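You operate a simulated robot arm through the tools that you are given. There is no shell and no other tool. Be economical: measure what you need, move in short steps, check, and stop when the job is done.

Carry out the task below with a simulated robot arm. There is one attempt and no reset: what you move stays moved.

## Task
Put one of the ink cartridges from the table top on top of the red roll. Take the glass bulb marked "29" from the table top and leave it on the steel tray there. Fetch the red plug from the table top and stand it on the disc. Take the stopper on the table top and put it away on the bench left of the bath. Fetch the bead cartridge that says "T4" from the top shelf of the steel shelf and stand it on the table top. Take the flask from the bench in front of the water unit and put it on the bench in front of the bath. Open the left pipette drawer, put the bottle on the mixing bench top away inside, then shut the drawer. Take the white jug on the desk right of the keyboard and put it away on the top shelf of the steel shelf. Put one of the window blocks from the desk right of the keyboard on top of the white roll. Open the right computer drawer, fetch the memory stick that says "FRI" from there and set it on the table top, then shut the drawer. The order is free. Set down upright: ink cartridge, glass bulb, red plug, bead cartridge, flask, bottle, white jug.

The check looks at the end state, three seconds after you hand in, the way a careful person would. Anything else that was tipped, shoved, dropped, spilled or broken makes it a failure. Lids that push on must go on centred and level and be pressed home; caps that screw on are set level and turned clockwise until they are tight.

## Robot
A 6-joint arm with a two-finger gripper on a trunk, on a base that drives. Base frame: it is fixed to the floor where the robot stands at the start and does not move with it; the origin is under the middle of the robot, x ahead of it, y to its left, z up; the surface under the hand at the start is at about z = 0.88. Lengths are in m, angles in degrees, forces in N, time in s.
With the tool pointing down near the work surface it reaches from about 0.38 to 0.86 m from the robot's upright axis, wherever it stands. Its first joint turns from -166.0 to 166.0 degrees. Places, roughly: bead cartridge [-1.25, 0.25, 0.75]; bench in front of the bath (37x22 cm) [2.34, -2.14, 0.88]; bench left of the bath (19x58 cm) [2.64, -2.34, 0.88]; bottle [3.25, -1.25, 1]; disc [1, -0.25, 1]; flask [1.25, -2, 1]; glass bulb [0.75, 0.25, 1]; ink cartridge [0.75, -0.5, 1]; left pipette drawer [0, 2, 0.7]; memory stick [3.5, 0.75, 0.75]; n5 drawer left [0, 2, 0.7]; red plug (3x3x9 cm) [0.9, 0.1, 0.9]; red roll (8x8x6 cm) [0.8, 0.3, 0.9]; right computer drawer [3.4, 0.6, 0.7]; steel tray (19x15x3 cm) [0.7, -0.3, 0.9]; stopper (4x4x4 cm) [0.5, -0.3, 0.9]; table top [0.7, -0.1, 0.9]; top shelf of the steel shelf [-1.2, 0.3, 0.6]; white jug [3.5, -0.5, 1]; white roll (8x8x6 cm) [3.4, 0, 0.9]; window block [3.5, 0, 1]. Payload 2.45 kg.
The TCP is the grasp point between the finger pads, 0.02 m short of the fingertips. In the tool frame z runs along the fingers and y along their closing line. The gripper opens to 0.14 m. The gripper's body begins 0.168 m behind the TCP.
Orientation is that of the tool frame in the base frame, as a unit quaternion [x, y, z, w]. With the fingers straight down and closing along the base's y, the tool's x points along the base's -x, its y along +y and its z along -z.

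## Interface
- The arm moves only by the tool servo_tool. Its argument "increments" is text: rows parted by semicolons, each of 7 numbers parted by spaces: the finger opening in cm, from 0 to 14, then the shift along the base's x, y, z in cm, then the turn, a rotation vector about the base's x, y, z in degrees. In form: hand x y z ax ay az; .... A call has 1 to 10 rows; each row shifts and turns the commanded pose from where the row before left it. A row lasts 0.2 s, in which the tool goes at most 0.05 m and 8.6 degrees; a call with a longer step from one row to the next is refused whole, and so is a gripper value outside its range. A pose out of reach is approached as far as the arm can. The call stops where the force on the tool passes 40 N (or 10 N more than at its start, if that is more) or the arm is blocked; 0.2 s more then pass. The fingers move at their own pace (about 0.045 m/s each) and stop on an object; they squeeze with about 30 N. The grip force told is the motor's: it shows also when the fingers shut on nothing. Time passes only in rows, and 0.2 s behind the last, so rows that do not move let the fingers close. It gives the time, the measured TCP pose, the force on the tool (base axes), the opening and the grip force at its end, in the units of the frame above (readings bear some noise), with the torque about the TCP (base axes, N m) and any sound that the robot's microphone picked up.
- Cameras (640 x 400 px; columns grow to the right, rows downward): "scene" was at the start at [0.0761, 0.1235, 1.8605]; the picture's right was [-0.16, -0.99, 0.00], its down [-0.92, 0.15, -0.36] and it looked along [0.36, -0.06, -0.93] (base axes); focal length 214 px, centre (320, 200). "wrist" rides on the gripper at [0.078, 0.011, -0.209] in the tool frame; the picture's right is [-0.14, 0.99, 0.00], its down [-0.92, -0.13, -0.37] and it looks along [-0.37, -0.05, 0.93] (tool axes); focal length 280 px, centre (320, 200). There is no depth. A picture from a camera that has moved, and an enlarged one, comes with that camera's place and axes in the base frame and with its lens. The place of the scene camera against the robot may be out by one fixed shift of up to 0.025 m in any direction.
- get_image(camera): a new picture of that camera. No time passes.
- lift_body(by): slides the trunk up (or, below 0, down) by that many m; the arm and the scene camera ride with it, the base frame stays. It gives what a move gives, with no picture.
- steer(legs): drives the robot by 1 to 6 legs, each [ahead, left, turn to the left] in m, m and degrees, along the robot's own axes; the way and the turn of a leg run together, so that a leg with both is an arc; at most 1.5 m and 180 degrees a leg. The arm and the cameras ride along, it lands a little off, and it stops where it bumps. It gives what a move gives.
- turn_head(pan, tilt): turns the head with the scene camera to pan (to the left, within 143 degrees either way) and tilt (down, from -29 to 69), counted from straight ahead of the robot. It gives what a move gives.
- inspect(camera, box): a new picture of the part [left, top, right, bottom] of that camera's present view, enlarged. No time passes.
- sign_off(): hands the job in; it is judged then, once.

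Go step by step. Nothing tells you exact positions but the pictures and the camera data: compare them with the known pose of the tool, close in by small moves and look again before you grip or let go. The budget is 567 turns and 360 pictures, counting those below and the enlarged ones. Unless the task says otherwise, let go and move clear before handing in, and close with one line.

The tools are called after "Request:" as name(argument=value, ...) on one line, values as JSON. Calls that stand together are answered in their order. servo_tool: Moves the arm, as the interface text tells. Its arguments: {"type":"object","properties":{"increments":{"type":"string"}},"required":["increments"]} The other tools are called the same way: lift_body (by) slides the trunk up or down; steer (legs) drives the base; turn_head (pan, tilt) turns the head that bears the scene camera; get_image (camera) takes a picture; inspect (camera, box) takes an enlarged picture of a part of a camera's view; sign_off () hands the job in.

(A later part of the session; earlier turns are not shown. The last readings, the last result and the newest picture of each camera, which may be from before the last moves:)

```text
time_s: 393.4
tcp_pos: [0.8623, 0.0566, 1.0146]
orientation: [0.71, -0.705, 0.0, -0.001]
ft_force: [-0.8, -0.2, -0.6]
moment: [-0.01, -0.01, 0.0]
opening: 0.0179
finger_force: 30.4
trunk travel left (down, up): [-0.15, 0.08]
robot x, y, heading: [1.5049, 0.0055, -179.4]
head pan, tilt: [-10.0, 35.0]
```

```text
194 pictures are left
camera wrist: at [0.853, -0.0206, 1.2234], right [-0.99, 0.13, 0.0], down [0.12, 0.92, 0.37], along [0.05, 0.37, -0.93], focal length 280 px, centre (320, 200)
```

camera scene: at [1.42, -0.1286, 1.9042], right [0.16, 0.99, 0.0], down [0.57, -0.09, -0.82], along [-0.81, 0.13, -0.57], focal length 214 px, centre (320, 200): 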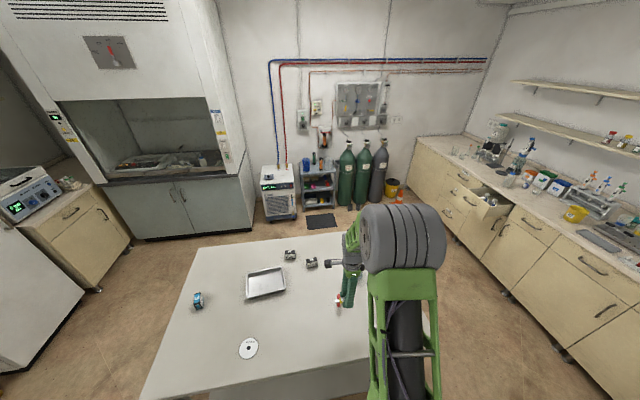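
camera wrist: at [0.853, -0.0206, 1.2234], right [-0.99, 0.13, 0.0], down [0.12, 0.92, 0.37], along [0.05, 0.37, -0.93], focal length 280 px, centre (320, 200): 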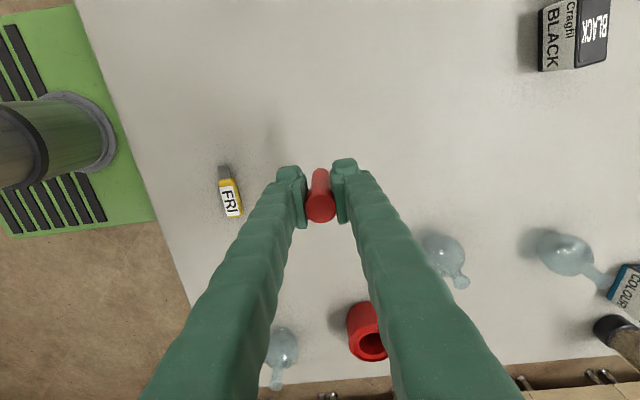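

Plug is held by its shaft. I carry it toward the disc and look.

Request:
servo_tool(increments="0 0.5 -4.5 1 0 0 0;0 1.5 -4.5 1 0 0 0;0 1.5 -4.5 1 0 0 0;0 1.5 -4.5 0 0 0 0;0 1.5 -4.5 0 0 0 0;0 0 0 0 0 0 0")

Request:
get_image(camera="wrist")

Request:
inspect(camera="scene", box=[180, 240, 340, 370])

```text
time_s: 394.8
tcp_pos: [0.9255, -0.1663, 1.042]
orientation: [0.709, -0.705, 0.0, 0.0]
ft_force: [0.0, 0.2, -0.3]
moment: [-0.03, 0.03, 0.04]
opening: 0.0185
finger_force: 29.2
trunk travel left (down, up): [-0.15, 0.08]
robot x, y, heading: [1.5009, 0.0011, -179.2]
head pan, tilt: [-10.0, 35.0]
```

```text
193 pictures are left
camera wrist: at [0.9166, -0.2439, 1.2521], right [-0.99, 0.13, 0.0], down [0.12, 0.92, 0.37], along [0.05, 0.36, -0.93], focal length 280 px, centre (320, 200)
```

wrist: 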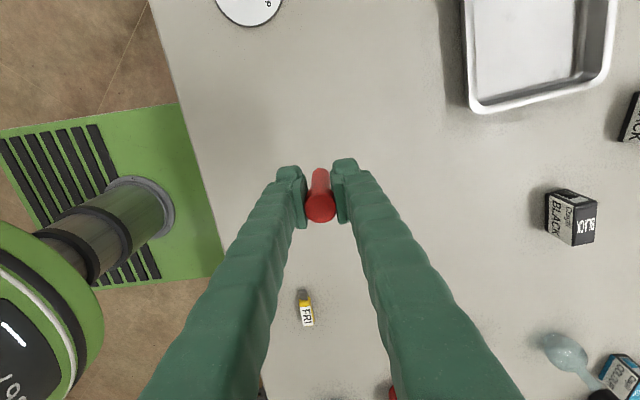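

```text
3.08 times, centred on (260, 305) of scene
camera zoom: at [1.4198, -0.1286, 1.9042], right [0.16, 0.99, 0.0], down [0.57, -0.09, -0.82], along [-0.81, 0.13, -0.57], focal length 660 px, centre (505, -123)
```

zoom: 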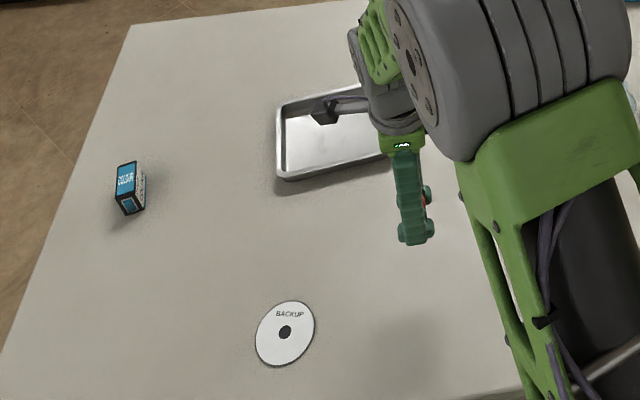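

Request:
servo_tool(increments="0 1.5 -4 0 0 0 0;0 1.5 -4 0 0 0 0;0 1.5 -4 0 0 0 0;0 1.5 -4 0 0 0 0;0 0 0 0 0 0 0")

Request:
get_image(camera="wrist")

Request:
inspect(camera="wrist", box=[240, 80, 400, 200])

```text
time_s: 396.0
tcp_pos: [0.9881, -0.3265, 1.0454]
orientation: [0.71, -0.704, 0.0, 0.0]
ft_force: [-0.3, -0.9, -0.5]
moment: [-0.01, -0.01, -0.01]
opening: 0.0188
finger_force: 30.0
trunk travel left (down, up): [-0.15, 0.08]
robot x, y, heading: [1.5051, 0.0051, -179.1]
head pan, tilt: [-10.0, 35.0]
```

```text
191 pictures are left
camera wrist: at [0.9784, -0.4043, 1.2543], right [-0.99, 0.13, 0.0], down [0.12, 0.92, 0.37], along [0.05, 0.37, -0.93], focal length 280 px, centre (320, 200)
```

wrist: 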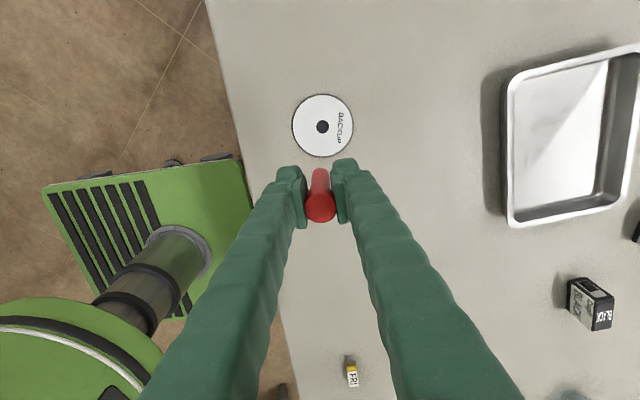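

```text
3.33 times, centred on (320, 140) of wrist
camera zoom: at [0.9784, -0.4043, 1.2543], right [-0.99, 0.13, 0.0], down [0.12, 0.92, 0.37], along [0.05, 0.37, -0.93], focal length 935 px, centre (320, 400)
```

zoom: 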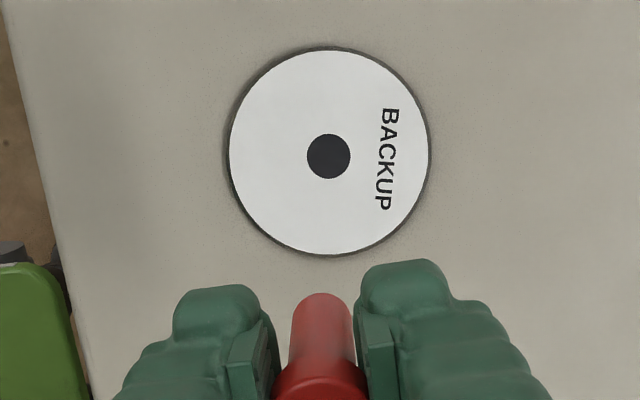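

Disc centre is about (0.981, -0.359), radius 3.9 cm. I set the plug on its white part, about 2 cm off the dark centre.

Request:
servo_tool(increments="0 -0.7 -1.3 0 0 0 0;0 0 0 -4 0 0 0;0 0 0 -3.5 0 0 0;0 0 0 0 0 0 0")

Request:
inspect(camera="wrist", box=[240, 120, 400, 240])

```text
time_s: 397.0
tcp_pos: [0.9805, -0.3393, 0.9692]
orientation: [0.71, -0.704, -0.001, 0.0]
ft_force: [0.2, -0.6, -0.5]
moment: [0.0, 0.02, 0.0]
opening: 0.0186
finger_force: 30.0
trunk travel left (down, up): [-0.15, 0.08]
robot x, y, heading: [1.5047, 0.0056, -179.3]
head pan, tilt: [-10.0, 35.0]
```

```text
3.33 times, centred on (320, 180) of wrist
camera zoom: at [0.9712, -0.4188, 1.1782], right [-0.99, 0.13, 0.0], down [0.12, 0.92, 0.37], along [0.05, 0.36, -0.93], focal length 935 px, centre (320, 267)
```

zoom: 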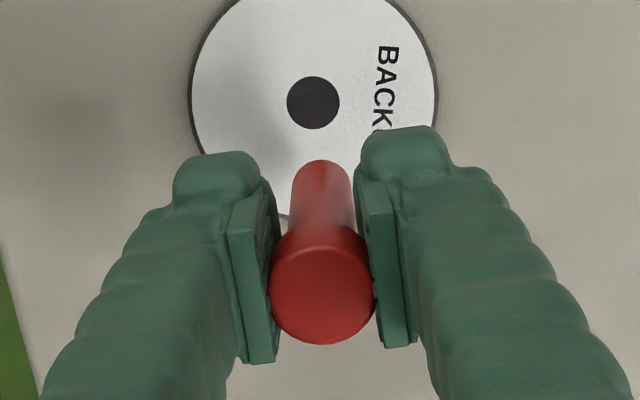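

Request:
servo_tool(increments="0 0 0 -1 0 0 0;0 0 0 -0.4 0 0 0;0 0 0 -0.3 0 0 0;0 0 0 -0.3 0 0 0;0 0 0 0 0 0 0")

```text
time_s: 398.2
tcp_pos: [0.9809, -0.3394, 0.9491]
orientation: [0.71, -0.704, 0.0, 0.0]
ft_force: [0.3, 0.7, 0.8]
moment: [0.02, 0.02, -0.03]
opening: 0.0187
finger_force: 29.6
trunk travel left (down, up): [-0.15, 0.08]
robot x, y, heading: [1.5028, 0.0055, -179.3]
head pan, tilt: [-10.0, 35.0]
```

Request:
servo_tool(increments="0 0 0 -0.2 0 0 0;0 0 0 -0.2 0 0 0;0 0 0 0 0 0 0")

```text
time_s: 399.0
tcp_pos: [0.9815, -0.3414, 0.9454]
orientation: [0.71, -0.704, 0.0, 0.001]
ft_force: [0.1, 0.1, 7.9]
moment: [0.08, 0.01, 0.0]
opening: 0.0188
finger_force: 30.2
trunk travel left (down, up): [-0.15, 0.08]
robot x, y, heading: [1.506, 0.0059, -179.3]
head pan, tilt: [-10.0, 35.0]
```

Contact. I open gently and rise.

Request:
servo_tool(increments="4 0 0 0 0 0 0;5.5 0 0 0 0 0 0;6 0 0 0 0 0 0;6 0 0 4 0 0 0;6 0 0 4 0 0 0;7 0 0 4 0 0 0;8 0 2 2 0 0 0")

Request:
get_image(camera="wrist")

```text
time_s: 400.6
tcp_pos: [0.98, -0.318, 1.0868]
orientation: [0.71, -0.704, 0.0, 0.0]
ft_force: [-0.5, 0.1, 0.0]
moment: [-0.03, 0.03, 0.02]
opening: 0.0799
finger_force: 0.0
trunk travel left (down, up): [-0.15, 0.08]
robot x, y, heading: [1.5029, 0.0032, -179.1]
head pan, tilt: [-10.0, 35.0]
```

```text
188 pictures are left
camera wrist: at [0.9712, -0.3969, 1.2959], right [-0.99, 0.13, 0.0], down [0.12, 0.92, 0.37], along [0.05, 0.36, -0.93], focal length 280 px, centre (320, 200)
```

wrist: 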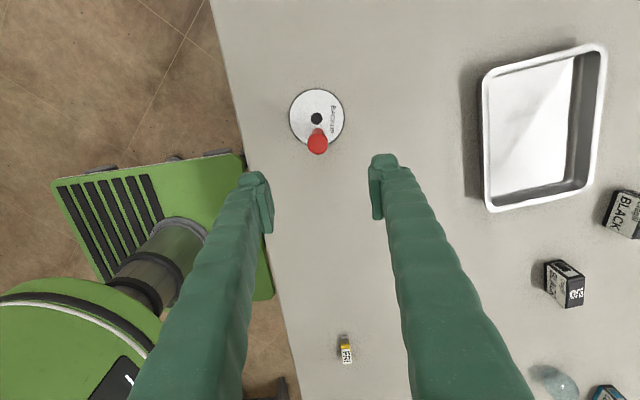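

The plug stands on the disc. Next the "29" bulb: I swing over to the far left corner.

Request:
servo_tool(increments="10 0 4.8 0.5 0 0 0;12 0 4.8 0 0 0 0;14 0 4.8 0 0 0 0;14 0 4.8 0 0 0 0;14 0 4.8 0 0 0 0;14 0 4.8 0 0 0 0;14 0 4.8 0 0 0 0;14 0 4.8 0 0 0 0;14 0 4.8 0 0 0 0;14 0 4.8 0 0 0 0")

Request:
servo_tool(increments="14 0 4.8 0 0 0 0;14 0 0 0 0 0 0")

Request:
get_image(camera="wrist")

```text
time_s: 402.8
tcp_pos: [0.983, 0.1631, 1.0885]
orientation: [0.71, -0.704, 0.001, 0.001]
ft_force: [0.7, 0.3, 0.4]
moment: [-0.03, 0.02, 0.01]
opening: 0.1401
finger_force: 0.0
trunk travel left (down, up): [-0.15, 0.08]
robot x, y, heading: [1.5039, 0.003, -179.2]
head pan, tilt: [-10.0, 35.0]
```

```text
time_s: 403.4
tcp_pos: [0.9808, 0.207, 1.0893]
orientation: [0.711, -0.703, -0.001, 0.0]
ft_force: [0.6, 0.8, -0.4]
moment: [0.04, 0.0, 0.01]
opening: 0.14
finger_force: 0.1
trunk travel left (down, up): [-0.15, 0.08]
robot x, y, heading: [1.5052, 0.0027, -179.1]
head pan, tilt: [-10.0, 35.0]
```

```text
187 pictures are left
camera wrist: at [0.9718, 0.1281, 1.2988], right [-0.99, 0.13, 0.0], down [0.12, 0.92, 0.37], along [0.05, 0.37, -0.93], focal length 280 px, centre (320, 200)
```

wrist: 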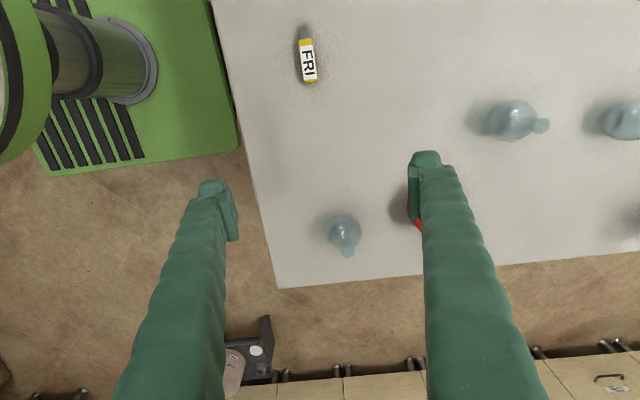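

Request:
servo_tool(increments="12 -0.5 4.4 0 0 0 0;10 -0.5 4.4 0 0 0 0;9 -1 4.4 0 0 0 0;9 0 0 -4 0 0 0;9 0 0 -3 0 0 0;9 0 0 0 0 0 0")

Request:
get_image(camera="wrist")

Request:
inspect(camera="wrist", box=[240, 110, 400, 230])

```text
time_s: 404.8
tcp_pos: [0.9629, 0.3392, 1.0175]
orientation: [0.71, -0.704, 0.0, 0.0]
ft_force: [-0.8, -0.8, -0.4]
moment: [-0.01, 0.01, 0.02]
opening: 0.0901
finger_force: 0.0
trunk travel left (down, up): [-0.15, 0.08]
robot x, y, heading: [1.5052, 0.0032, -179.1]
head pan, tilt: [-10.0, 35.0]
```

```text
186 pictures are left
camera wrist: at [0.9534, 0.2597, 1.2268], right [-0.99, 0.13, 0.0], down [0.12, 0.92, 0.37], along [0.05, 0.37, -0.93], focal length 280 px, centre (320, 200)
```

wrist: 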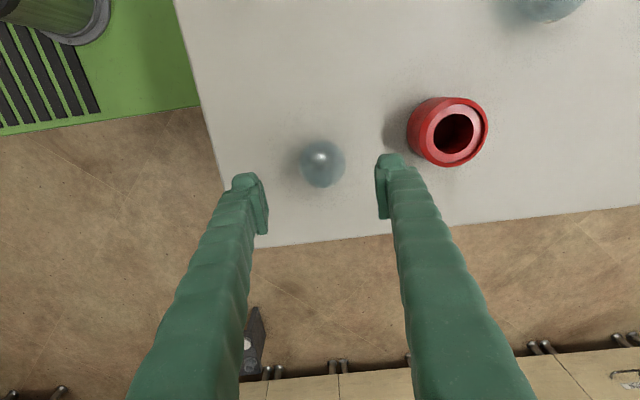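

```text
3.33 times, centred on (320, 170) of wrist
camera zoom: at [0.9534, 0.2597, 1.2268], right [-0.99, 0.13, 0.0], down [0.12, 0.92, 0.37], along [0.05, 0.37, -0.93], focal length 935 px, centre (320, 300)
```

zoom: 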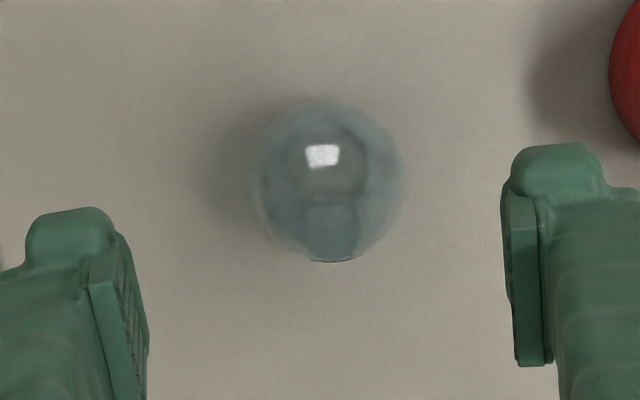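

Request:
servo_tool(increments="8 -0.3 0.1 -4 0 0 0;8 0 0 -4 0 0 0;8 0 0 -2.8 0 0 0;8 0 0 0 0 0 0")

Request:
get_image(camera="wrist")

```text
time_s: 405.8
tcp_pos: [0.9602, 0.3404, 0.9093]
orientation: [0.71, -0.704, 0.0, 0.0]
ft_force: [0.3, 0.3, -0.8]
moment: [0.0, 0.02, -0.02]
opening: 0.0799
finger_force: 0.0
trunk travel left (down, up): [-0.15, 0.08]
robot x, y, heading: [1.5051, 0.0028, -179.4]
head pan, tilt: [-10.0, 35.0]
```

```text
184 pictures are left
camera wrist: at [0.9498, 0.2615, 1.1189], right [-0.99, 0.13, 0.0], down [0.12, 0.92, 0.37], along [0.05, 0.37, -0.93], focal length 280 px, centre (320, 200)
```

wrist: 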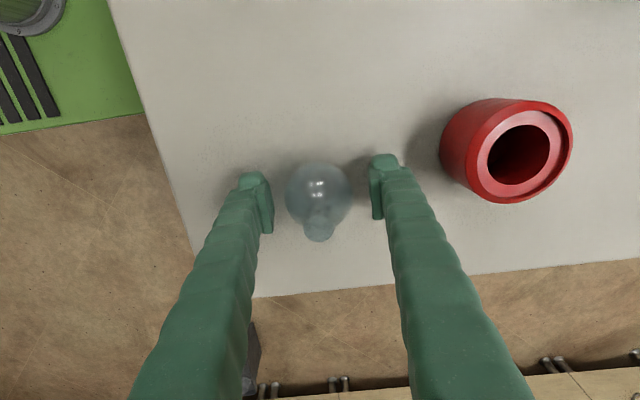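

Request:
servo_tool(increments="6 0 0 0 0 0 0;4 0 0 0 0 0 0;4 0 0 0 0 0 0;4 0 0 0 0 0 0;4 0 0 0 0 0 0")

Request:
get_image(camera="wrist")

```text
time_s: 407.0
tcp_pos: [0.9601, 0.34, 0.9105]
orientation: [0.71, -0.704, 0.0, 0.001]
ft_force: [0.6, -0.1, 0.5]
moment: [-0.03, 0.0, 0.0]
opening: 0.0537
finger_force: 25.1
trunk travel left (down, up): [-0.15, 0.08]
robot x, y, heading: [1.5053, 0.0045, -179.4]
head pan, tilt: [-10.0, 35.0]
```

```text
183 pictures are left
camera wrist: at [0.9498, 0.2615, 1.1191], right [-0.99, 0.13, 0.0], down [0.12, 0.92, 0.37], along [0.05, 0.37, -0.93], focal length 280 px, centre (320, 200)
```

wrist: 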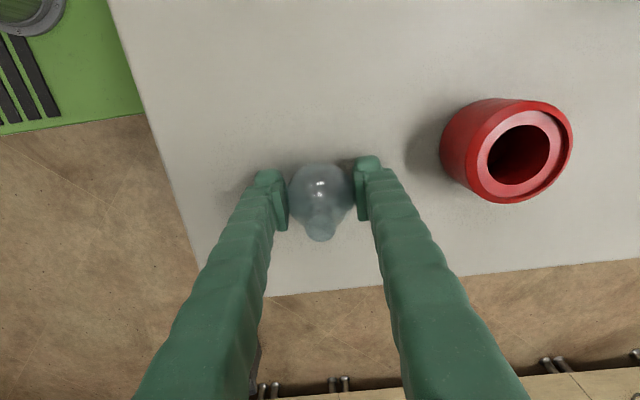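

Held. I lift and swing toward the tray side, then shift the robot.

Request:
servo_tool(increments="4 0 0 3 0 0 0;4 0 0 4 0 0 0;4 0 0 4 0 0 0;4 0 0 4 0 0 0;4 0 0 3 0 0 0;4 1 -4.5 0 0 0 0;4 1 -4.5 0 0 0 0;4 1 -4.5 0 0 0 0;4 1 -4.5 0 0 0 0;4 1 -4.5 0 0 0 0")

Request:
steer(legs=[[0, 0.3, -0.6]])

Request:
get_image(camera="wrist")

```text
time_s: 409.2
tcp_pos: [1.0066, 0.1145, 1.0928]
orientation: [0.71, -0.704, -0.001, 0.001]
ft_force: [0.5, -0.2, 0.1]
moment: [0.06, -0.01, 0.0]
opening: 0.0539
finger_force: 25.0
trunk travel left (down, up): [-0.15, 0.08]
robot x, y, heading: [1.5041, 0.0059, -179.2]
head pan, tilt: [-10.0, 35.0]
```

```text
time_s: 412.4
tcp_pos: [1.0099, -0.1777, 1.0926]
orientation: [0.707, -0.707, -0.001, 0.0]
ft_force: [1.7, -0.6, -1.3]
moment: [0.04, 0.01, 0.0]
opening: 0.0539
finger_force: 25.3
trunk travel left (down, up): [-0.15, 0.08]
robot x, y, heading: [1.5052, -0.2915, -179.6]
head pan, tilt: [-10.0, 35.0]
```

```text
182 pictures are left
camera wrist: at [1.0004, -0.2571, 1.3009], right [-0.99, 0.14, 0.0], down [0.13, 0.92, 0.37], along [0.05, 0.36, -0.93], focal length 280 px, centre (320, 200)
```

wrist: 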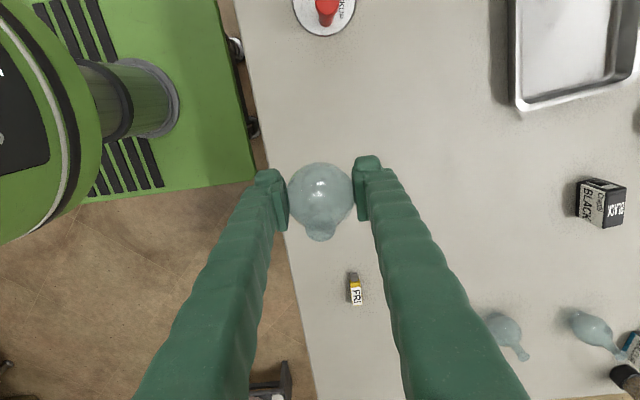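

Request:
steer(legs=[[0.1, 0, -0.4]])

Request:
servo_tool(increments="4 -4.4 -2 0 0 0 0;4 -4.4 -2 0 0 0 0;4 -4.4 -2 0 0 0 0;4 -4.4 -2 0 0 0 0;4 -4.4 -2 0 0 0 0;4 0 0 0 0 0 0")

Request:
get_image(camera="wrist")

```text
time_s: 413.6
tcp_pos: [0.9123, -0.1744, 1.091]
orientation: [-0.704, 0.71, -0.001, 0.0]
ft_force: [0.7, -0.7, -0.2]
moment: [-0.03, -0.06, 0.01]
opening: 0.0537
finger_force: 24.7
trunk travel left (down, up): [-0.15, 0.08]
robot x, y, heading: [1.4075, -0.292, 179.7]
head pan, tilt: [-10.0, 35.0]
```

```text
time_s: 415.0
tcp_pos: [0.6935, -0.2759, 1.0917]
orientation: [-0.705, 0.709, 0.001, 0.0]
ft_force: [0.6, 0.5, 0.2]
moment: [-0.05, 0.05, 0.03]
opening: 0.0537
finger_force: 24.7
trunk travel left (down, up): [-0.15, 0.08]
robot x, y, heading: [1.4072, -0.2933, 179.8]
head pan, tilt: [-10.0, 35.0]
```

```text
181 pictures are left
camera wrist: at [0.6838, -0.3545, 1.3013], right [-0.99, 0.15, 0.0], down [0.14, 0.92, 0.37], along [0.05, 0.36, -0.93], focal length 280 px, centre (320, 200)
```

wrist: 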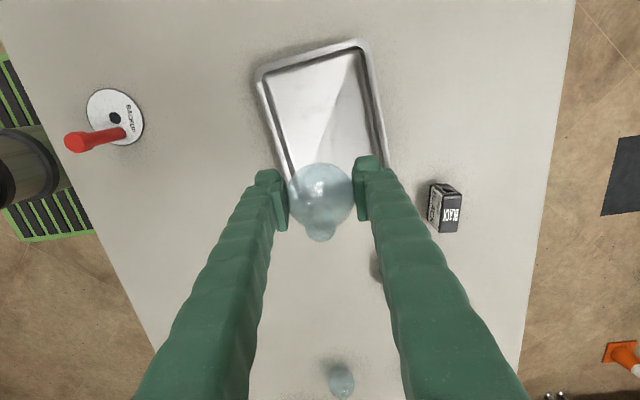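

The tray centre is about (0.683, -0.326). I move there and lower.

Request:
servo_tool(increments="4 -1 -3 0 0 0 0;4 0 -2 0 0 0 0;4 0 0 -4 0 0 0;4 0 0 -4 0 0 0;4 0 0 -3 0 0 0;4 0 0 0 0 0 0")

Request:
get_image(camera="wrist")

```text
time_s: 416.4
tcp_pos: [0.6835, -0.3252, 0.98]
orientation: [-0.704, 0.71, 0.0, 0.0]
ft_force: [0.1, -0.4, -0.9]
moment: [0.01, 0.0, -0.02]
opening: 0.0537
finger_force: 25.1
trunk travel left (down, up): [-0.15, 0.08]
robot x, y, heading: [1.4087, -0.2944, 179.9]
head pan, tilt: [-10.0, 35.0]
```

```text
180 pictures are left
camera wrist: at [0.6729, -0.4043, 1.1908], right [-0.99, 0.14, 0.0], down [0.13, 0.92, 0.37], along [0.05, 0.36, -0.93], focal length 280 px, centre (320, 200)
```

wrist: 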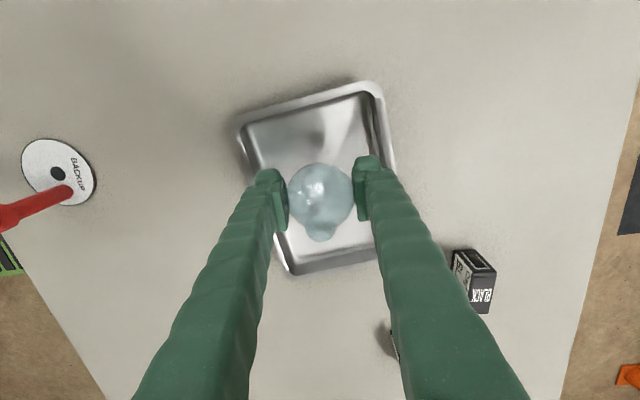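

Request:
servo_tool(increments="4 -0.2 0.8 -3 0 0 0;4 0 0 -2.3 0 0 0;4 0 0 -0.5 0 0 0;4 0 0 -0.4 0 0 0;4 0 0 -0.3 0 0 0;4 0 0 0 0 0 0")

```text
time_s: 417.8
tcp_pos: [0.6812, -0.3163, 0.9167]
orientation: [-0.705, 0.709, 0.0, 0.0]
ft_force: [-0.2, 0.4, -0.8]
moment: [-0.02, 0.02, -0.01]
opening: 0.0538
finger_force: 24.9
trunk travel left (down, up): [-0.15, 0.08]
robot x, y, heading: [1.4068, -0.2954, 179.8]
head pan, tilt: [-10.0, 35.0]
```

Request:
servo_tool(increments="4 0 0 -0.2 0 0 0;4 0 0 -0.2 0 0 0;4 0 0 0 0 0 0")

Request:
inspect(camera="wrist", box=[240, 130, 400, 250])

```text
time_s: 418.6
tcp_pos: [0.6804, -0.3173, 0.9135]
orientation: [-0.704, 0.71, 0.0, -0.002]
ft_force: [2.7, -1.6, 14.2]
moment: [0.02, -0.1, -0.01]
opening: 0.0537
finger_force: 24.8
trunk travel left (down, up): [-0.15, 0.08]
robot x, y, heading: [1.4091, -0.2945, 179.9]
head pan, tilt: [-10.0, 35.0]
```

```text
3.33 times, centred on (320, 190) of wrist
camera zoom: at [0.6706, -0.3954, 1.1231], right [-0.99, 0.14, 0.0], down [0.14, 0.92, 0.37], along [0.05, 0.36, -0.93], focal length 935 px, centre (320, 233)
```

zoom: 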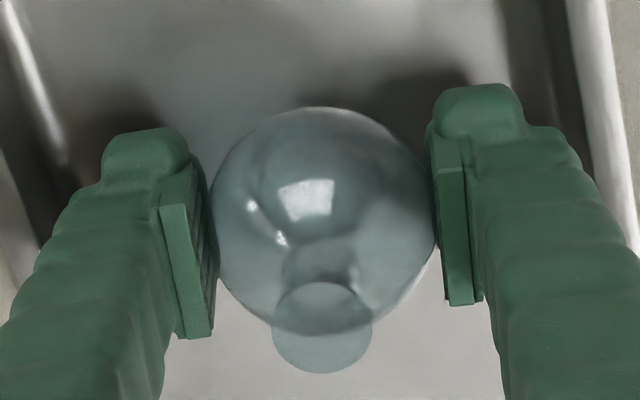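

Contact on the tray floor. I open a little and rise.

Request:
servo_tool(increments="5.4 0 0 0.1 0 0 0;6 0 0 0 0 0 0;6.8 0 0 0 0 0 0;6.8 0 0 0 0 0 0;6.8 0 0 3 0 0 0;7 0 0 4 0 0 0;7 0 0 4 0 0 0;8 0 3 3 0 0 0;8 0 0 0 0 0 0")

Request:
get_image(camera="wrist")

```text
time_s: 420.6
tcp_pos: [0.6832, -0.2834, 1.0536]
orientation: [-0.705, 0.71, 0.0, -0.001]
ft_force: [0.3, -0.1, -1.1]
moment: [0.01, 0.0, 0.02]
opening: 0.08
finger_force: 0.3
trunk travel left (down, up): [-0.15, 0.08]
robot x, y, heading: [1.4097, -0.2936, 179.9]
head pan, tilt: [-10.0, 35.0]
```

```text
178 pictures are left
camera wrist: at [0.6715, -0.3643, 1.2622], right [-0.99, 0.14, 0.0], down [0.13, 0.92, 0.37], along [0.05, 0.36, -0.93], focal length 280 px, centre (320, 200)
```

wrist: 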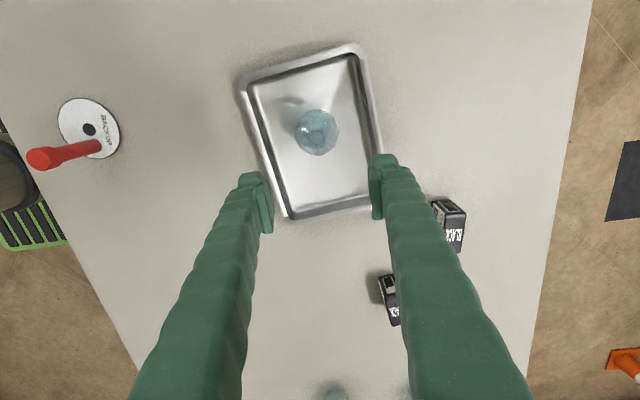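

Request:
inspect(camera="wrist", box=[270, 90, 370, 170])

```text
5.00 times, centred on (320, 130) of wrist
camera zoom: at [0.6715, -0.3643, 1.2622], right [-0.99, 0.14, 0.0], down [0.13, 0.92, 0.37], along [0.05, 0.36, -0.93], focal length 1402 px, centre (320, 550)
```

zoom: 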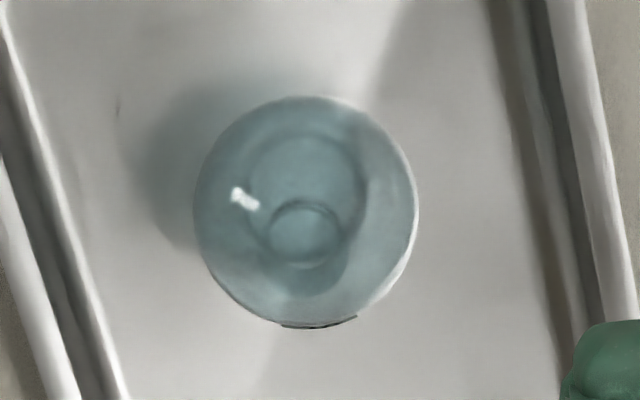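

The bulb stands upright in the tray. Now the ink cartridge: I shift the robot so both a BLACK one near (0.59, -0.02) and the red roll are in reach.

Request:
servo_tool(increments="10 0 0 4 0 0 0")

Request:
steer(legs=[[0, -0.33, 0]])

Request:
get_image(camera="wrist")

```text
time_s: 421.0
tcp_pos: [0.6815, -0.2857, 1.0943]
orientation: [-0.704, 0.71, 0.0, 0.0]
ft_force: [0.1, 0.6, 0.0]
moment: [0.02, -0.02, -0.01]
opening: 0.0997
finger_force: 0.0
trunk travel left (down, up): [-0.15, 0.08]
robot x, y, heading: [1.4078, -0.2948, 180.1]
head pan, tilt: [-10.0, 35.0]
```

```text
time_s: 424.5
tcp_pos: [0.6819, 0.0514, 1.0937]
orientation: [-0.706, 0.708, 0.0, 0.0]
ft_force: [0.2, 0.1, 0.2]
moment: [-0.01, 0.0, 0.0]
opening: 0.1002
finger_force: 0.1
trunk travel left (down, up): [-0.15, 0.08]
robot x, y, heading: [1.4083, 0.0474, -179.8]
head pan, tilt: [-10.0, 35.0]
```

```text
176 pictures are left
camera wrist: at [0.6711, -0.0265, 1.3025], right [-0.99, 0.14, 0.0], down [0.13, 0.92, 0.37], along [0.05, 0.36, -0.93], focal length 280 px, centre (320, 200)
```

wrist: 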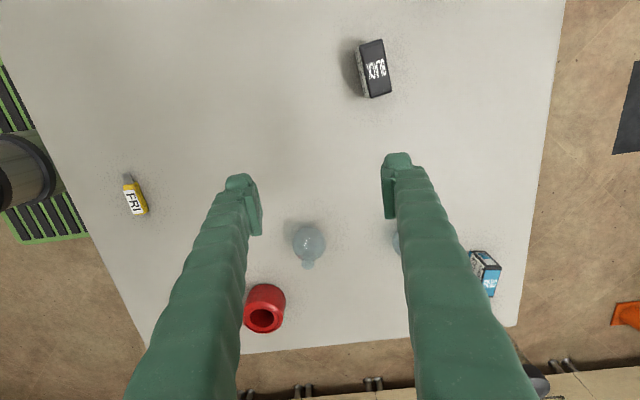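

Request:
inspect(camera="wrist", box=[320, 20, 440, 120])

Request:
inspect(camera="wrist", box=[220, 260, 320, 350])

```text
4.00 times, centred on (380, 70) of wrist
camera zoom: at [0.6711, -0.0265, 1.3025], right [-0.99, 0.14, 0.0], down [0.13, 0.92, 0.37], along [0.05, 0.36, -0.93], focal length 1122 px, centre (80, 720)
```

zoom: 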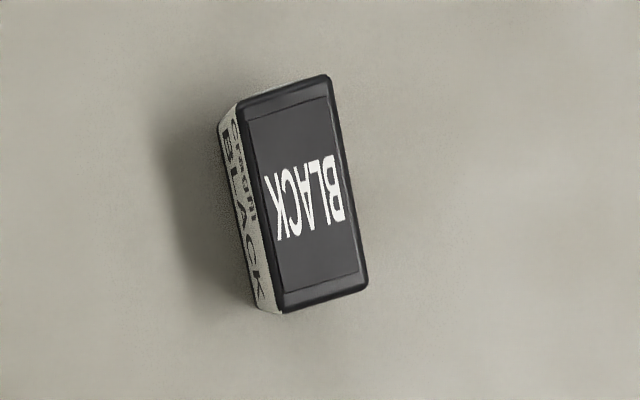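

```text
4.44 times, centred on (270, 305) of wrist
camera zoom: at [0.6711, -0.0265, 1.3025], right [-0.99, 0.14, 0.0], down [0.13, 0.92, 0.37], along [0.05, 0.36, -0.93], focal length 1246 px, centre (542, -267)
```

zoom: 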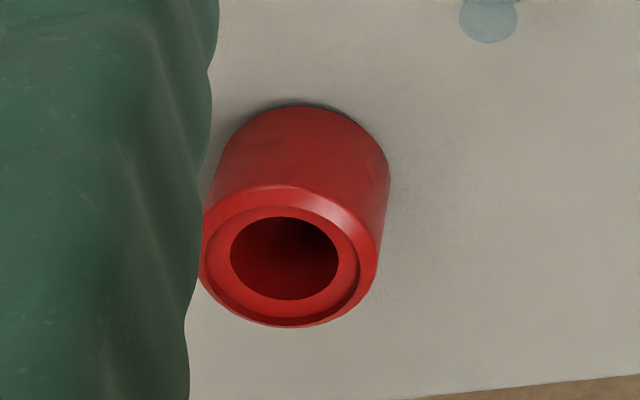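

The cartridge (about 6.5 x 2.8 cm, along y) is at about (0.603, -0.040). I move above it, fingers across its narrow side.

Request:
servo_tool(increments="8 -2.6 -3 0 0 0 2.4;8 -2.6 -3 0 0 0 0;8 -2.6 -3 0 0 0 0;8 0 0 -4 0 0 0;8 0 0 -2 0 0 0;8 0 0 0 0 0 0")

Request:
get_image(camera="wrist")

Request:
inspect(camera="wrist", box=[240, 110, 400, 230])

```text
time_s: 425.9
tcp_pos: [0.6028, -0.038, 1.0355]
orientation: [0.72, -0.694, 0.0, 0.0]
ft_force: [-0.2, -0.4, -0.9]
moment: [-0.01, 0.02, -0.03]
opening: 0.0802
finger_force: 0.1
trunk travel left (down, up): [-0.15, 0.08]
robot x, y, heading: [1.4098, 0.0459, -179.7]
head pan, tilt: [-10.0, 35.0]
```

```text
173 pictures are left
camera wrist: at [0.5958, -0.1167, 1.2446], right [-1.0, 0.1, 0.0], down [0.09, 0.93, 0.37], along [0.04, 0.37, -0.93], focal length 280 px, centre (320, 200)
```

wrist: 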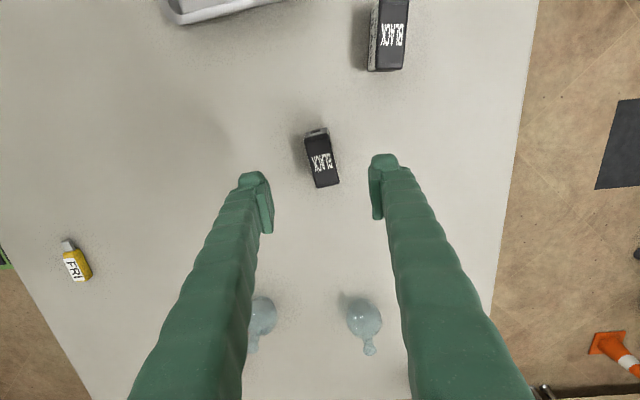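

```text
3.33 times, centred on (320, 170) of wrist
camera zoom: at [0.5958, -0.1167, 1.2446], right [-1.0, 0.1, 0.0], down [0.09, 0.93, 0.37], along [0.04, 0.37, -0.93], focal length 935 px, centre (320, 300)
```

zoom: 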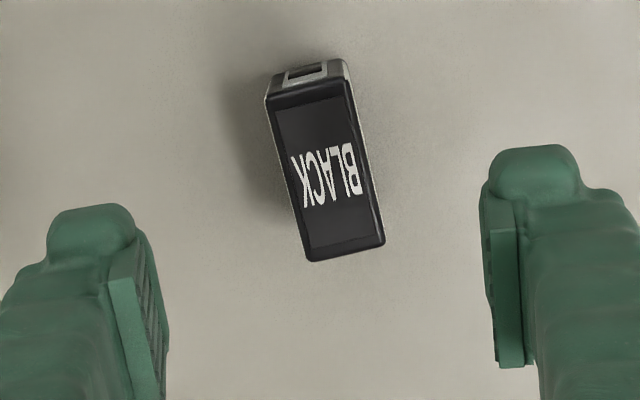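

Request:
servo_tool(increments="7 0 -0.3 0 0 0 6;7 0 0 -4 0 0 0;7 0 0 -4 0 0 0;7 0 0 -3 0 0 0;7 0 0 0 0 0 0")

Request:
inspect(camera="wrist", box=[240, 130, 400, 250])

```text
time_s: 427.1
tcp_pos: [0.6036, -0.0412, 0.9248]
orientation: [0.756, -0.654, 0.001, 0.0]
ft_force: [0.4, 0.1, 0.5]
moment: [0.0, 0.0, -0.01]
opening: 0.0699
finger_force: 0.0
trunk travel left (down, up): [-0.15, 0.08]
robot x, y, heading: [1.4079, 0.0436, -180.0]
head pan, tilt: [-10.0, 35.0]
```

```text
3.33 times, centred on (320, 190) of wrist
camera zoom: at [0.6049, -0.1213, 1.1341], right [-1.0, -0.01, 0.0], down [-0.01, 0.93, 0.37], along [0.0, 0.37, -0.93], focal length 935 px, centre (320, 233)
```

zoom: 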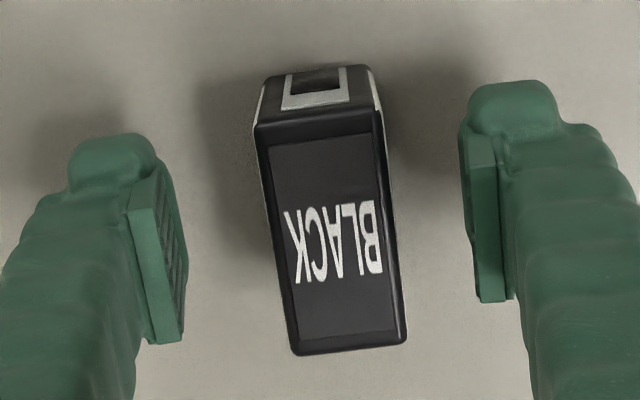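

Request:
servo_tool(increments="7 -0.3 0.6 -1 0 0 0;4 0 0 0 0 0 0;2 0 0 0 0 0 0;0 0 0 0 0 0 0;0 0 0 0 0 0 0;0 0 0 3 0 0 0;0 0 0 4 0 0 0;0 0 0 4 0 0 0;0 0 0 3 0 0 0;0 0 0 0 0 0 0")

Request:
inspect(camera="wrist", box=[240, 130, 400, 250])

```text
time_s: 429.3
tcp_pos: [0.5999, -0.0361, 1.0509]
orientation: [0.756, -0.655, 0.0, 0.0]
ft_force: [-0.1, 0.2, -0.2]
moment: [-0.04, 0.02, 0.01]
opening: 0.0284
finger_force: 30.5
trunk travel left (down, up): [-0.15, 0.08]
robot x, y, heading: [1.408, 0.0472, -180.0]
head pan, tilt: [-10.0, 35.0]
```

```text
3.33 times, centred on (320, 190) of wrist
camera zoom: at [0.6016, -0.1167, 1.2612], right [-1.0, -0.01, 0.0], down [-0.01, 0.93, 0.37], along [0.0, 0.37, -0.93], focal length 935 px, centre (320, 233)
```

zoom: 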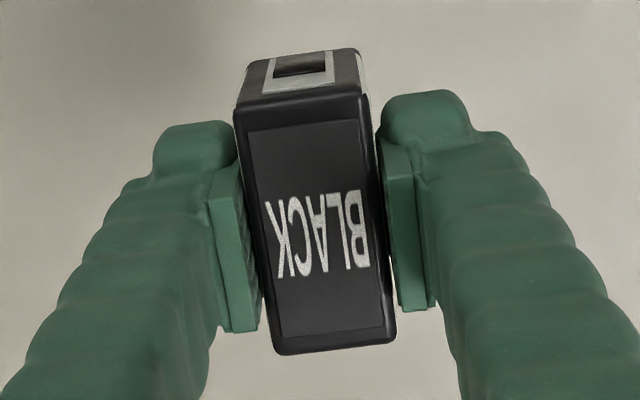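

Held. I carry it near the red roll and look.

Request:
servo_tool(increments="0 2.5 3.4 1 0 0 0;0 2.5 3.4 1 0 0 0;0 2.5 3.4 1 0 0 0;0 2.5 3.4 0 0 0 0;0 2.5 3.4 0 0 0 0;0 2.5 3.4 0 0 0 0;0 2.5 3.4 0 0 0 0;0 2.5 3.4 0 0 0 0;0 0 0 0 0 0 0")

Request:
get_image(camera="wrist")

```text
time_s: 431.3
tcp_pos: [0.8005, 0.2378, 1.0823]
orientation: [0.756, -0.654, 0.0, 0.0]
ft_force: [0.2, -1.0, -1.6]
moment: [0.01, 0.03, 0.0]
opening: 0.0285
finger_force: 30.6
trunk travel left (down, up): [-0.15, 0.08]
robot x, y, heading: [1.4079, 0.0474, -180.0]
head pan, tilt: [-10.0, 35.0]
```

```text
169 pictures are left
camera wrist: at [0.8024, 0.1581, 1.2903], right [-1.0, -0.01, 0.0], down [-0.01, 0.93, 0.37], along [0.0, 0.37, -0.93], focal length 280 px, centre (320, 200)
```

wrist: 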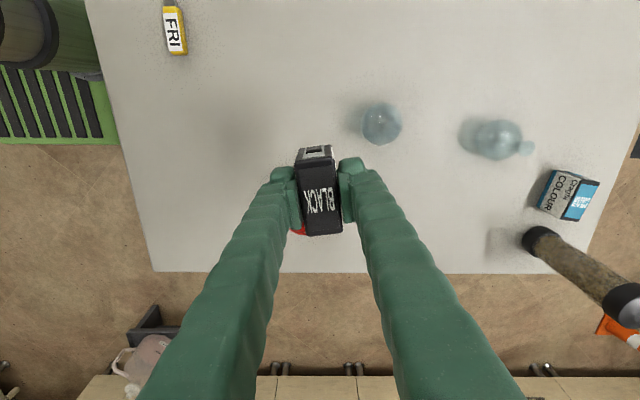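

Request:
servo_tool(increments="0 0 4.5 0 0 0 0;0 0 4.5 0 0 0 0;0 0 4.5 0 0 0 0;0 0 0 0 0 0 0")

Request:
get_image(camera="wrist")

Request:
inspect(camera="wrist", box=[240, 60, 400, 180])

```text
time_s: 432.3
tcp_pos: [0.7991, 0.3698, 1.0821]
orientation: [0.756, -0.655, 0.0, 0.0]
ft_force: [-1.4, 0.9, -0.8]
moment: [0.02, -0.01, 0.01]
opening: 0.0286
finger_force: 30.0
trunk travel left (down, up): [-0.15, 0.08]
robot x, y, heading: [1.4055, 0.0472, -179.9]
head pan, tilt: [-10.0, 35.0]
```

```text
168 pictures are left
camera wrist: at [0.8009, 0.2906, 1.2916], right [-1.0, -0.01, 0.0], down [-0.01, 0.93, 0.37], along [0.0, 0.37, -0.93], focal length 280 px, centre (320, 200)
```

wrist: 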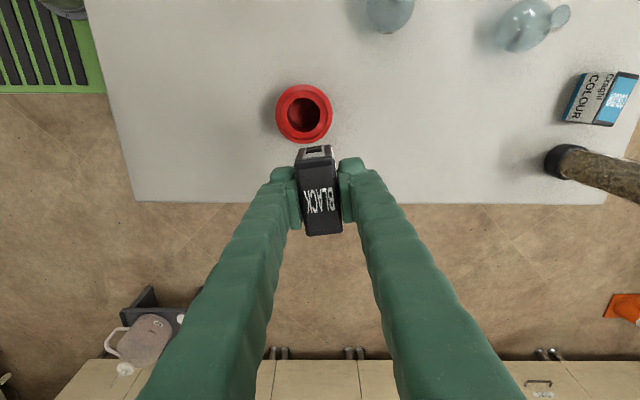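

```text
3.33 times, centred on (320, 120) of wrist
camera zoom: at [0.8009, 0.2906, 1.2916], right [-1.0, -0.01, 0.0], down [-0.01, 0.93, 0.37], along [0.0, 0.37, -0.93], focal length 935 px, centre (320, 467)
```

zoom: 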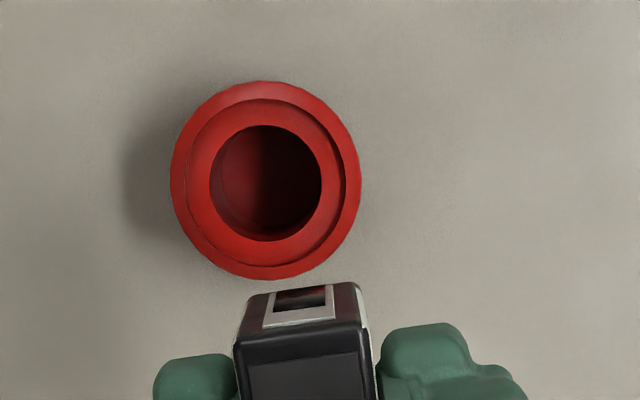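

Roll centre is about (0.8215, 0.3196). I bring the cartridge over it and lower.

Request:
servo_tool(increments="0 2.1 -4.4 0 0 0 0;0 0 0 -4 0 0 0;0 0 0 -3.5 0 0 0;0 0 0 0 0 0 0")

Request:
get_image(camera="wrist")

Request:
inspect(camera="wrist", box=[240, 120, 400, 240])

```text
time_s: 433.3
tcp_pos: [0.821, 0.3271, 1.0084]
orientation: [0.756, -0.655, 0.0, 0.0]
ft_force: [-0.3, -1.3, -1.1]
moment: [0.02, 0.02, -0.02]
opening: 0.0285
finger_force: 30.3
trunk travel left (down, up): [-0.15, 0.08]
robot x, y, heading: [1.4081, 0.045, -179.9]
head pan, tilt: [-10.0, 35.0]
```

```text
166 pictures are left
camera wrist: at [0.8227, 0.2482, 1.2172], right [-1.0, -0.01, 0.0], down [-0.01, 0.93, 0.37], along [0.0, 0.37, -0.93], focal length 280 px, centre (320, 200)
```

wrist: 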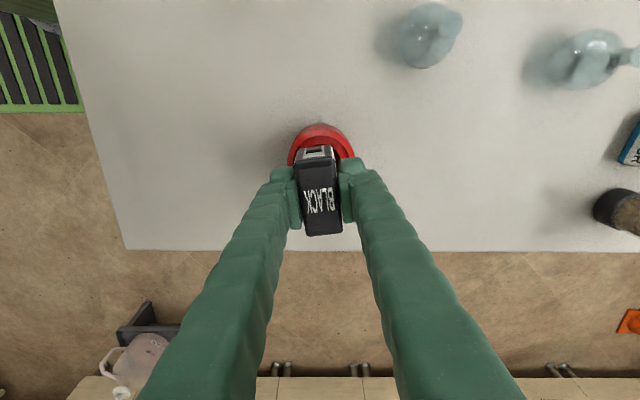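

```text
3.33 times, centred on (320, 180) of wrist
camera zoom: at [0.8227, 0.2482, 1.2172], right [-1.0, -0.01, 0.0], down [-0.01, 0.93, 0.37], along [0.0, 0.37, -0.93], focal length 935 px, centre (320, 267)
```

zoom: 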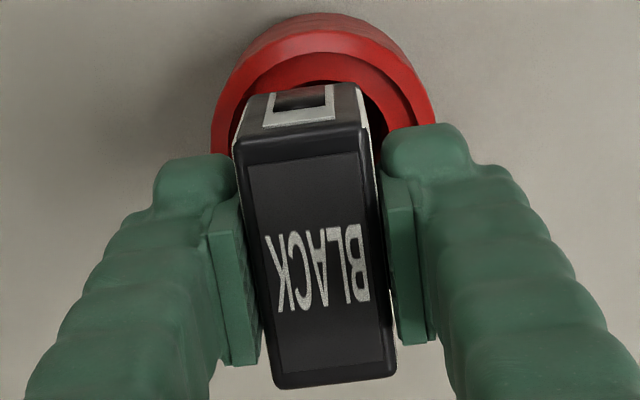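

Request:
servo_tool(increments="0 0 0 -2 0 0 0;0 0 0 -0.6 0 0 0;0 0 0 -0.3 0 0 0;0 0 0 -0.3 0 0 0;0 0 0 0 0 0 0")

```text
time_s: 434.5
tcp_pos: [0.8203, 0.3271, 0.9759]
orientation: [0.756, -0.655, 0.0, 0.0]
ft_force: [-0.4, -0.5, -0.8]
moment: [0.04, -0.04, 0.04]
opening: 0.0286
finger_force: 30.2
trunk travel left (down, up): [-0.15, 0.08]
robot x, y, heading: [1.4067, 0.0475, -179.8]
head pan, tilt: [-10.0, 35.0]
```

Request:
servo_tool(increments="0 0 0 -0.2 0 0 0;0 0 0 -0.2 0 0 0;0 0 0 -0.2 0 0 0;0 0 0 0 0 0 0")

Request:
inspect(camera="wrist", box=[240, 120, 400, 240])

```text
time_s: 435.5
tcp_pos: [0.821, 0.3288, 0.9689]
orientation: [0.756, -0.654, 0.0, 0.001]
ft_force: [-1.7, -0.4, -0.1]
moment: [0.0, 0.01, 0.0]
opening: 0.0284
finger_force: 30.1
trunk travel left (down, up): [-0.15, 0.08]
robot x, y, heading: [1.4107, 0.0452, -179.7]
head pan, tilt: [-10.0, 35.0]
```

```text
3.33 times, centred on (320, 180) of wrist
camera zoom: at [0.8229, 0.2492, 1.1791], right [-1.0, -0.01, 0.0], down [-0.01, 0.93, 0.37], along [0.0, 0.37, -0.93], focal length 935 px, centre (320, 267)
```

zoom: 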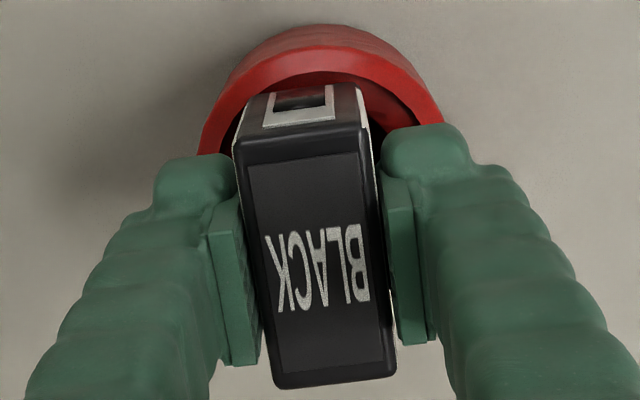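

The cartridge sits about 5 mm too far in +y; I correct and continue down.

Request:
servo_tool(increments="0 0 -0.55 0.4 0 0 0;0 0 0 -0.3 0 0 0;0 0 0 -0.2 0 0 0;0 0 0 -0.2 0 0 0;0 0 0 0 0 0 0")

```text
time_s: 436.7
tcp_pos: [0.8217, 0.3224, 0.9668]
orientation: [0.755, -0.655, 0.0, 0.001]
ft_force: [0.9, -0.6, 7.2]
moment: [-0.05, -0.03, 0.0]
opening: 0.0286
finger_force: 29.9
trunk travel left (down, up): [-0.15, 0.08]
robot x, y, heading: [1.4062, 0.0454, -180.0]
head pan, tilt: [-10.0, 35.0]
```

Contact. I release and rise straight.

Request:
servo_tool(increments="4 0 0 0 0 0 0;5 0 0 0 0 0 0;6 0 0 0 0 0 0;6 0 0 3 0 0 0;7 0 0 4 0 0 0;8 0 0 4 0 0 0;8 0 4 2 0 0 0;8 0 4 0 0 0 0;8 0 0 0 0 0 0")

Request:
get_image(camera="wrist")

Request:
inspect(camera="wrist", box=[240, 70, 400, 190])

```text
time_s: 438.7
tcp_pos: [0.822, 0.405, 1.0978]
orientation: [0.756, -0.655, 0.001, 0.0]
ft_force: [0.6, 0.3, 0.2]
moment: [0.02, 0.01, -0.01]
opening: 0.0795
finger_force: 0.0
trunk travel left (down, up): [-0.15, 0.08]
robot x, y, heading: [1.4092, 0.0461, -180.1]
head pan, tilt: [-10.0, 35.0]
```

```text
163 pictures are left
camera wrist: at [0.8238, 0.3249, 1.3072], right [-1.0, -0.01, 0.0], down [-0.01, 0.93, 0.37], along [0.0, 0.37, -0.93], focal length 280 px, centre (320, 200)
```

wrist: 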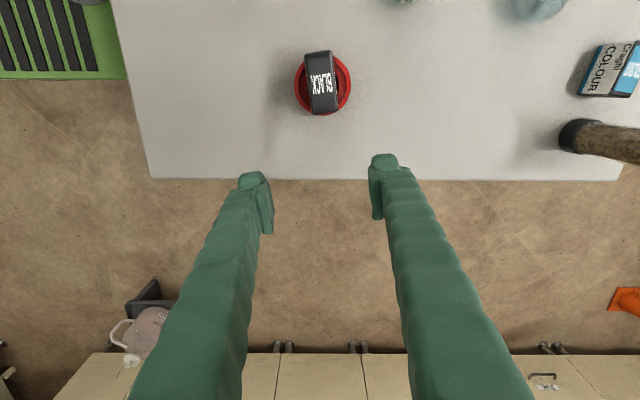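

```text
3.33 times, centred on (320, 130) of wrist
camera zoom: at [0.8238, 0.3249, 1.3072], right [-1.0, -0.01, 0.0], down [-0.01, 0.93, 0.37], along [0.0, 0.37, -0.93], focal length 935 px, centre (320, 433)
```

zoom: 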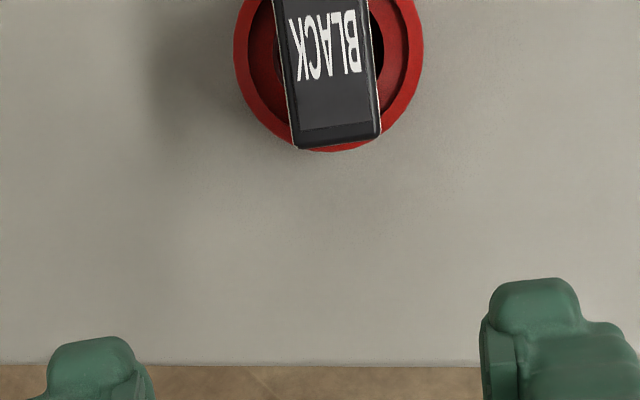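

Request:
turn_head(pan=-20, tilt=50)

Request:
get_image(camera="scene")

```text
time_s: 439.5
tcp_pos: [0.8225, 0.4038, 1.0974]
orientation: [0.756, -0.655, 0.001, 0.001]
ft_force: [-0.1, -0.4, 0.8]
moment: [0.04, 0.01, 0.01]
opening: 0.0799
finger_force: 0.2
trunk travel left (down, up): [-0.15, 0.08]
robot x, y, heading: [1.4101, 0.0461, -180.0]
head pan, tilt: [-20.0, 50.0]
```

```text
161 pictures are left
camera scene: at [1.3373, -0.0752, 1.8825], right [0.34, 0.94, 0.0], down [0.72, -0.26, -0.64], along [-0.6, 0.22, -0.77], focal length 214 px, centre (320, 200)
```

scene: 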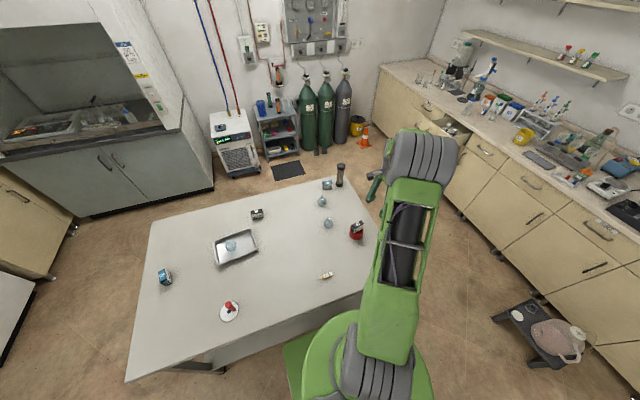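

Request:
inspect(camera="scene", box=[200, 160, 400, 290])

```text
3.08 times, centred on (300, 225) of scene
camera zoom: at [1.3373, -0.0752, 1.8825], right [0.34, 0.94, 0.0], down [0.72, -0.26, -0.64], along [-0.6, 0.22, -0.77], focal length 660 px, centre (382, 123)
```

zoom: 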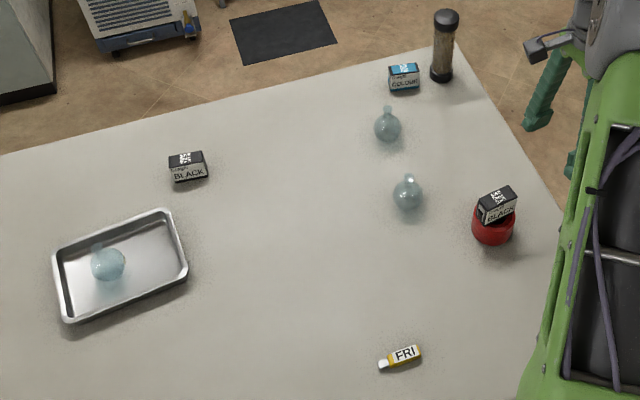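

Request:
inspect(camera="scene", box=[340, 210, 380, 245])

```text
11.43 times, centred on (360, 228) of scene
camera zoom: at [1.3373, -0.0752, 1.8825], right [0.34, 0.94, 0.0], down [0.72, -0.26, -0.64], along [-0.6, 0.22, -0.77], focal length 2451 px, centre (-137, -114)
```

zoom: 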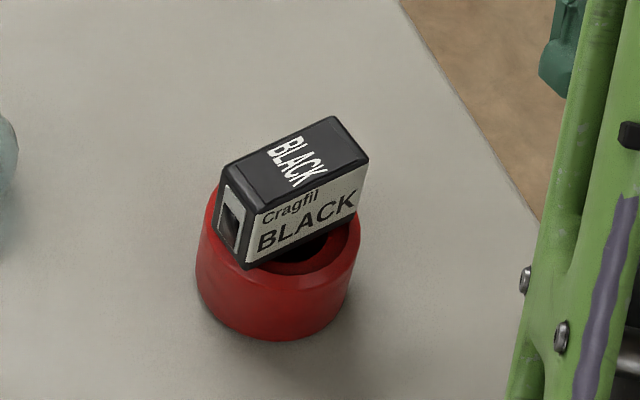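

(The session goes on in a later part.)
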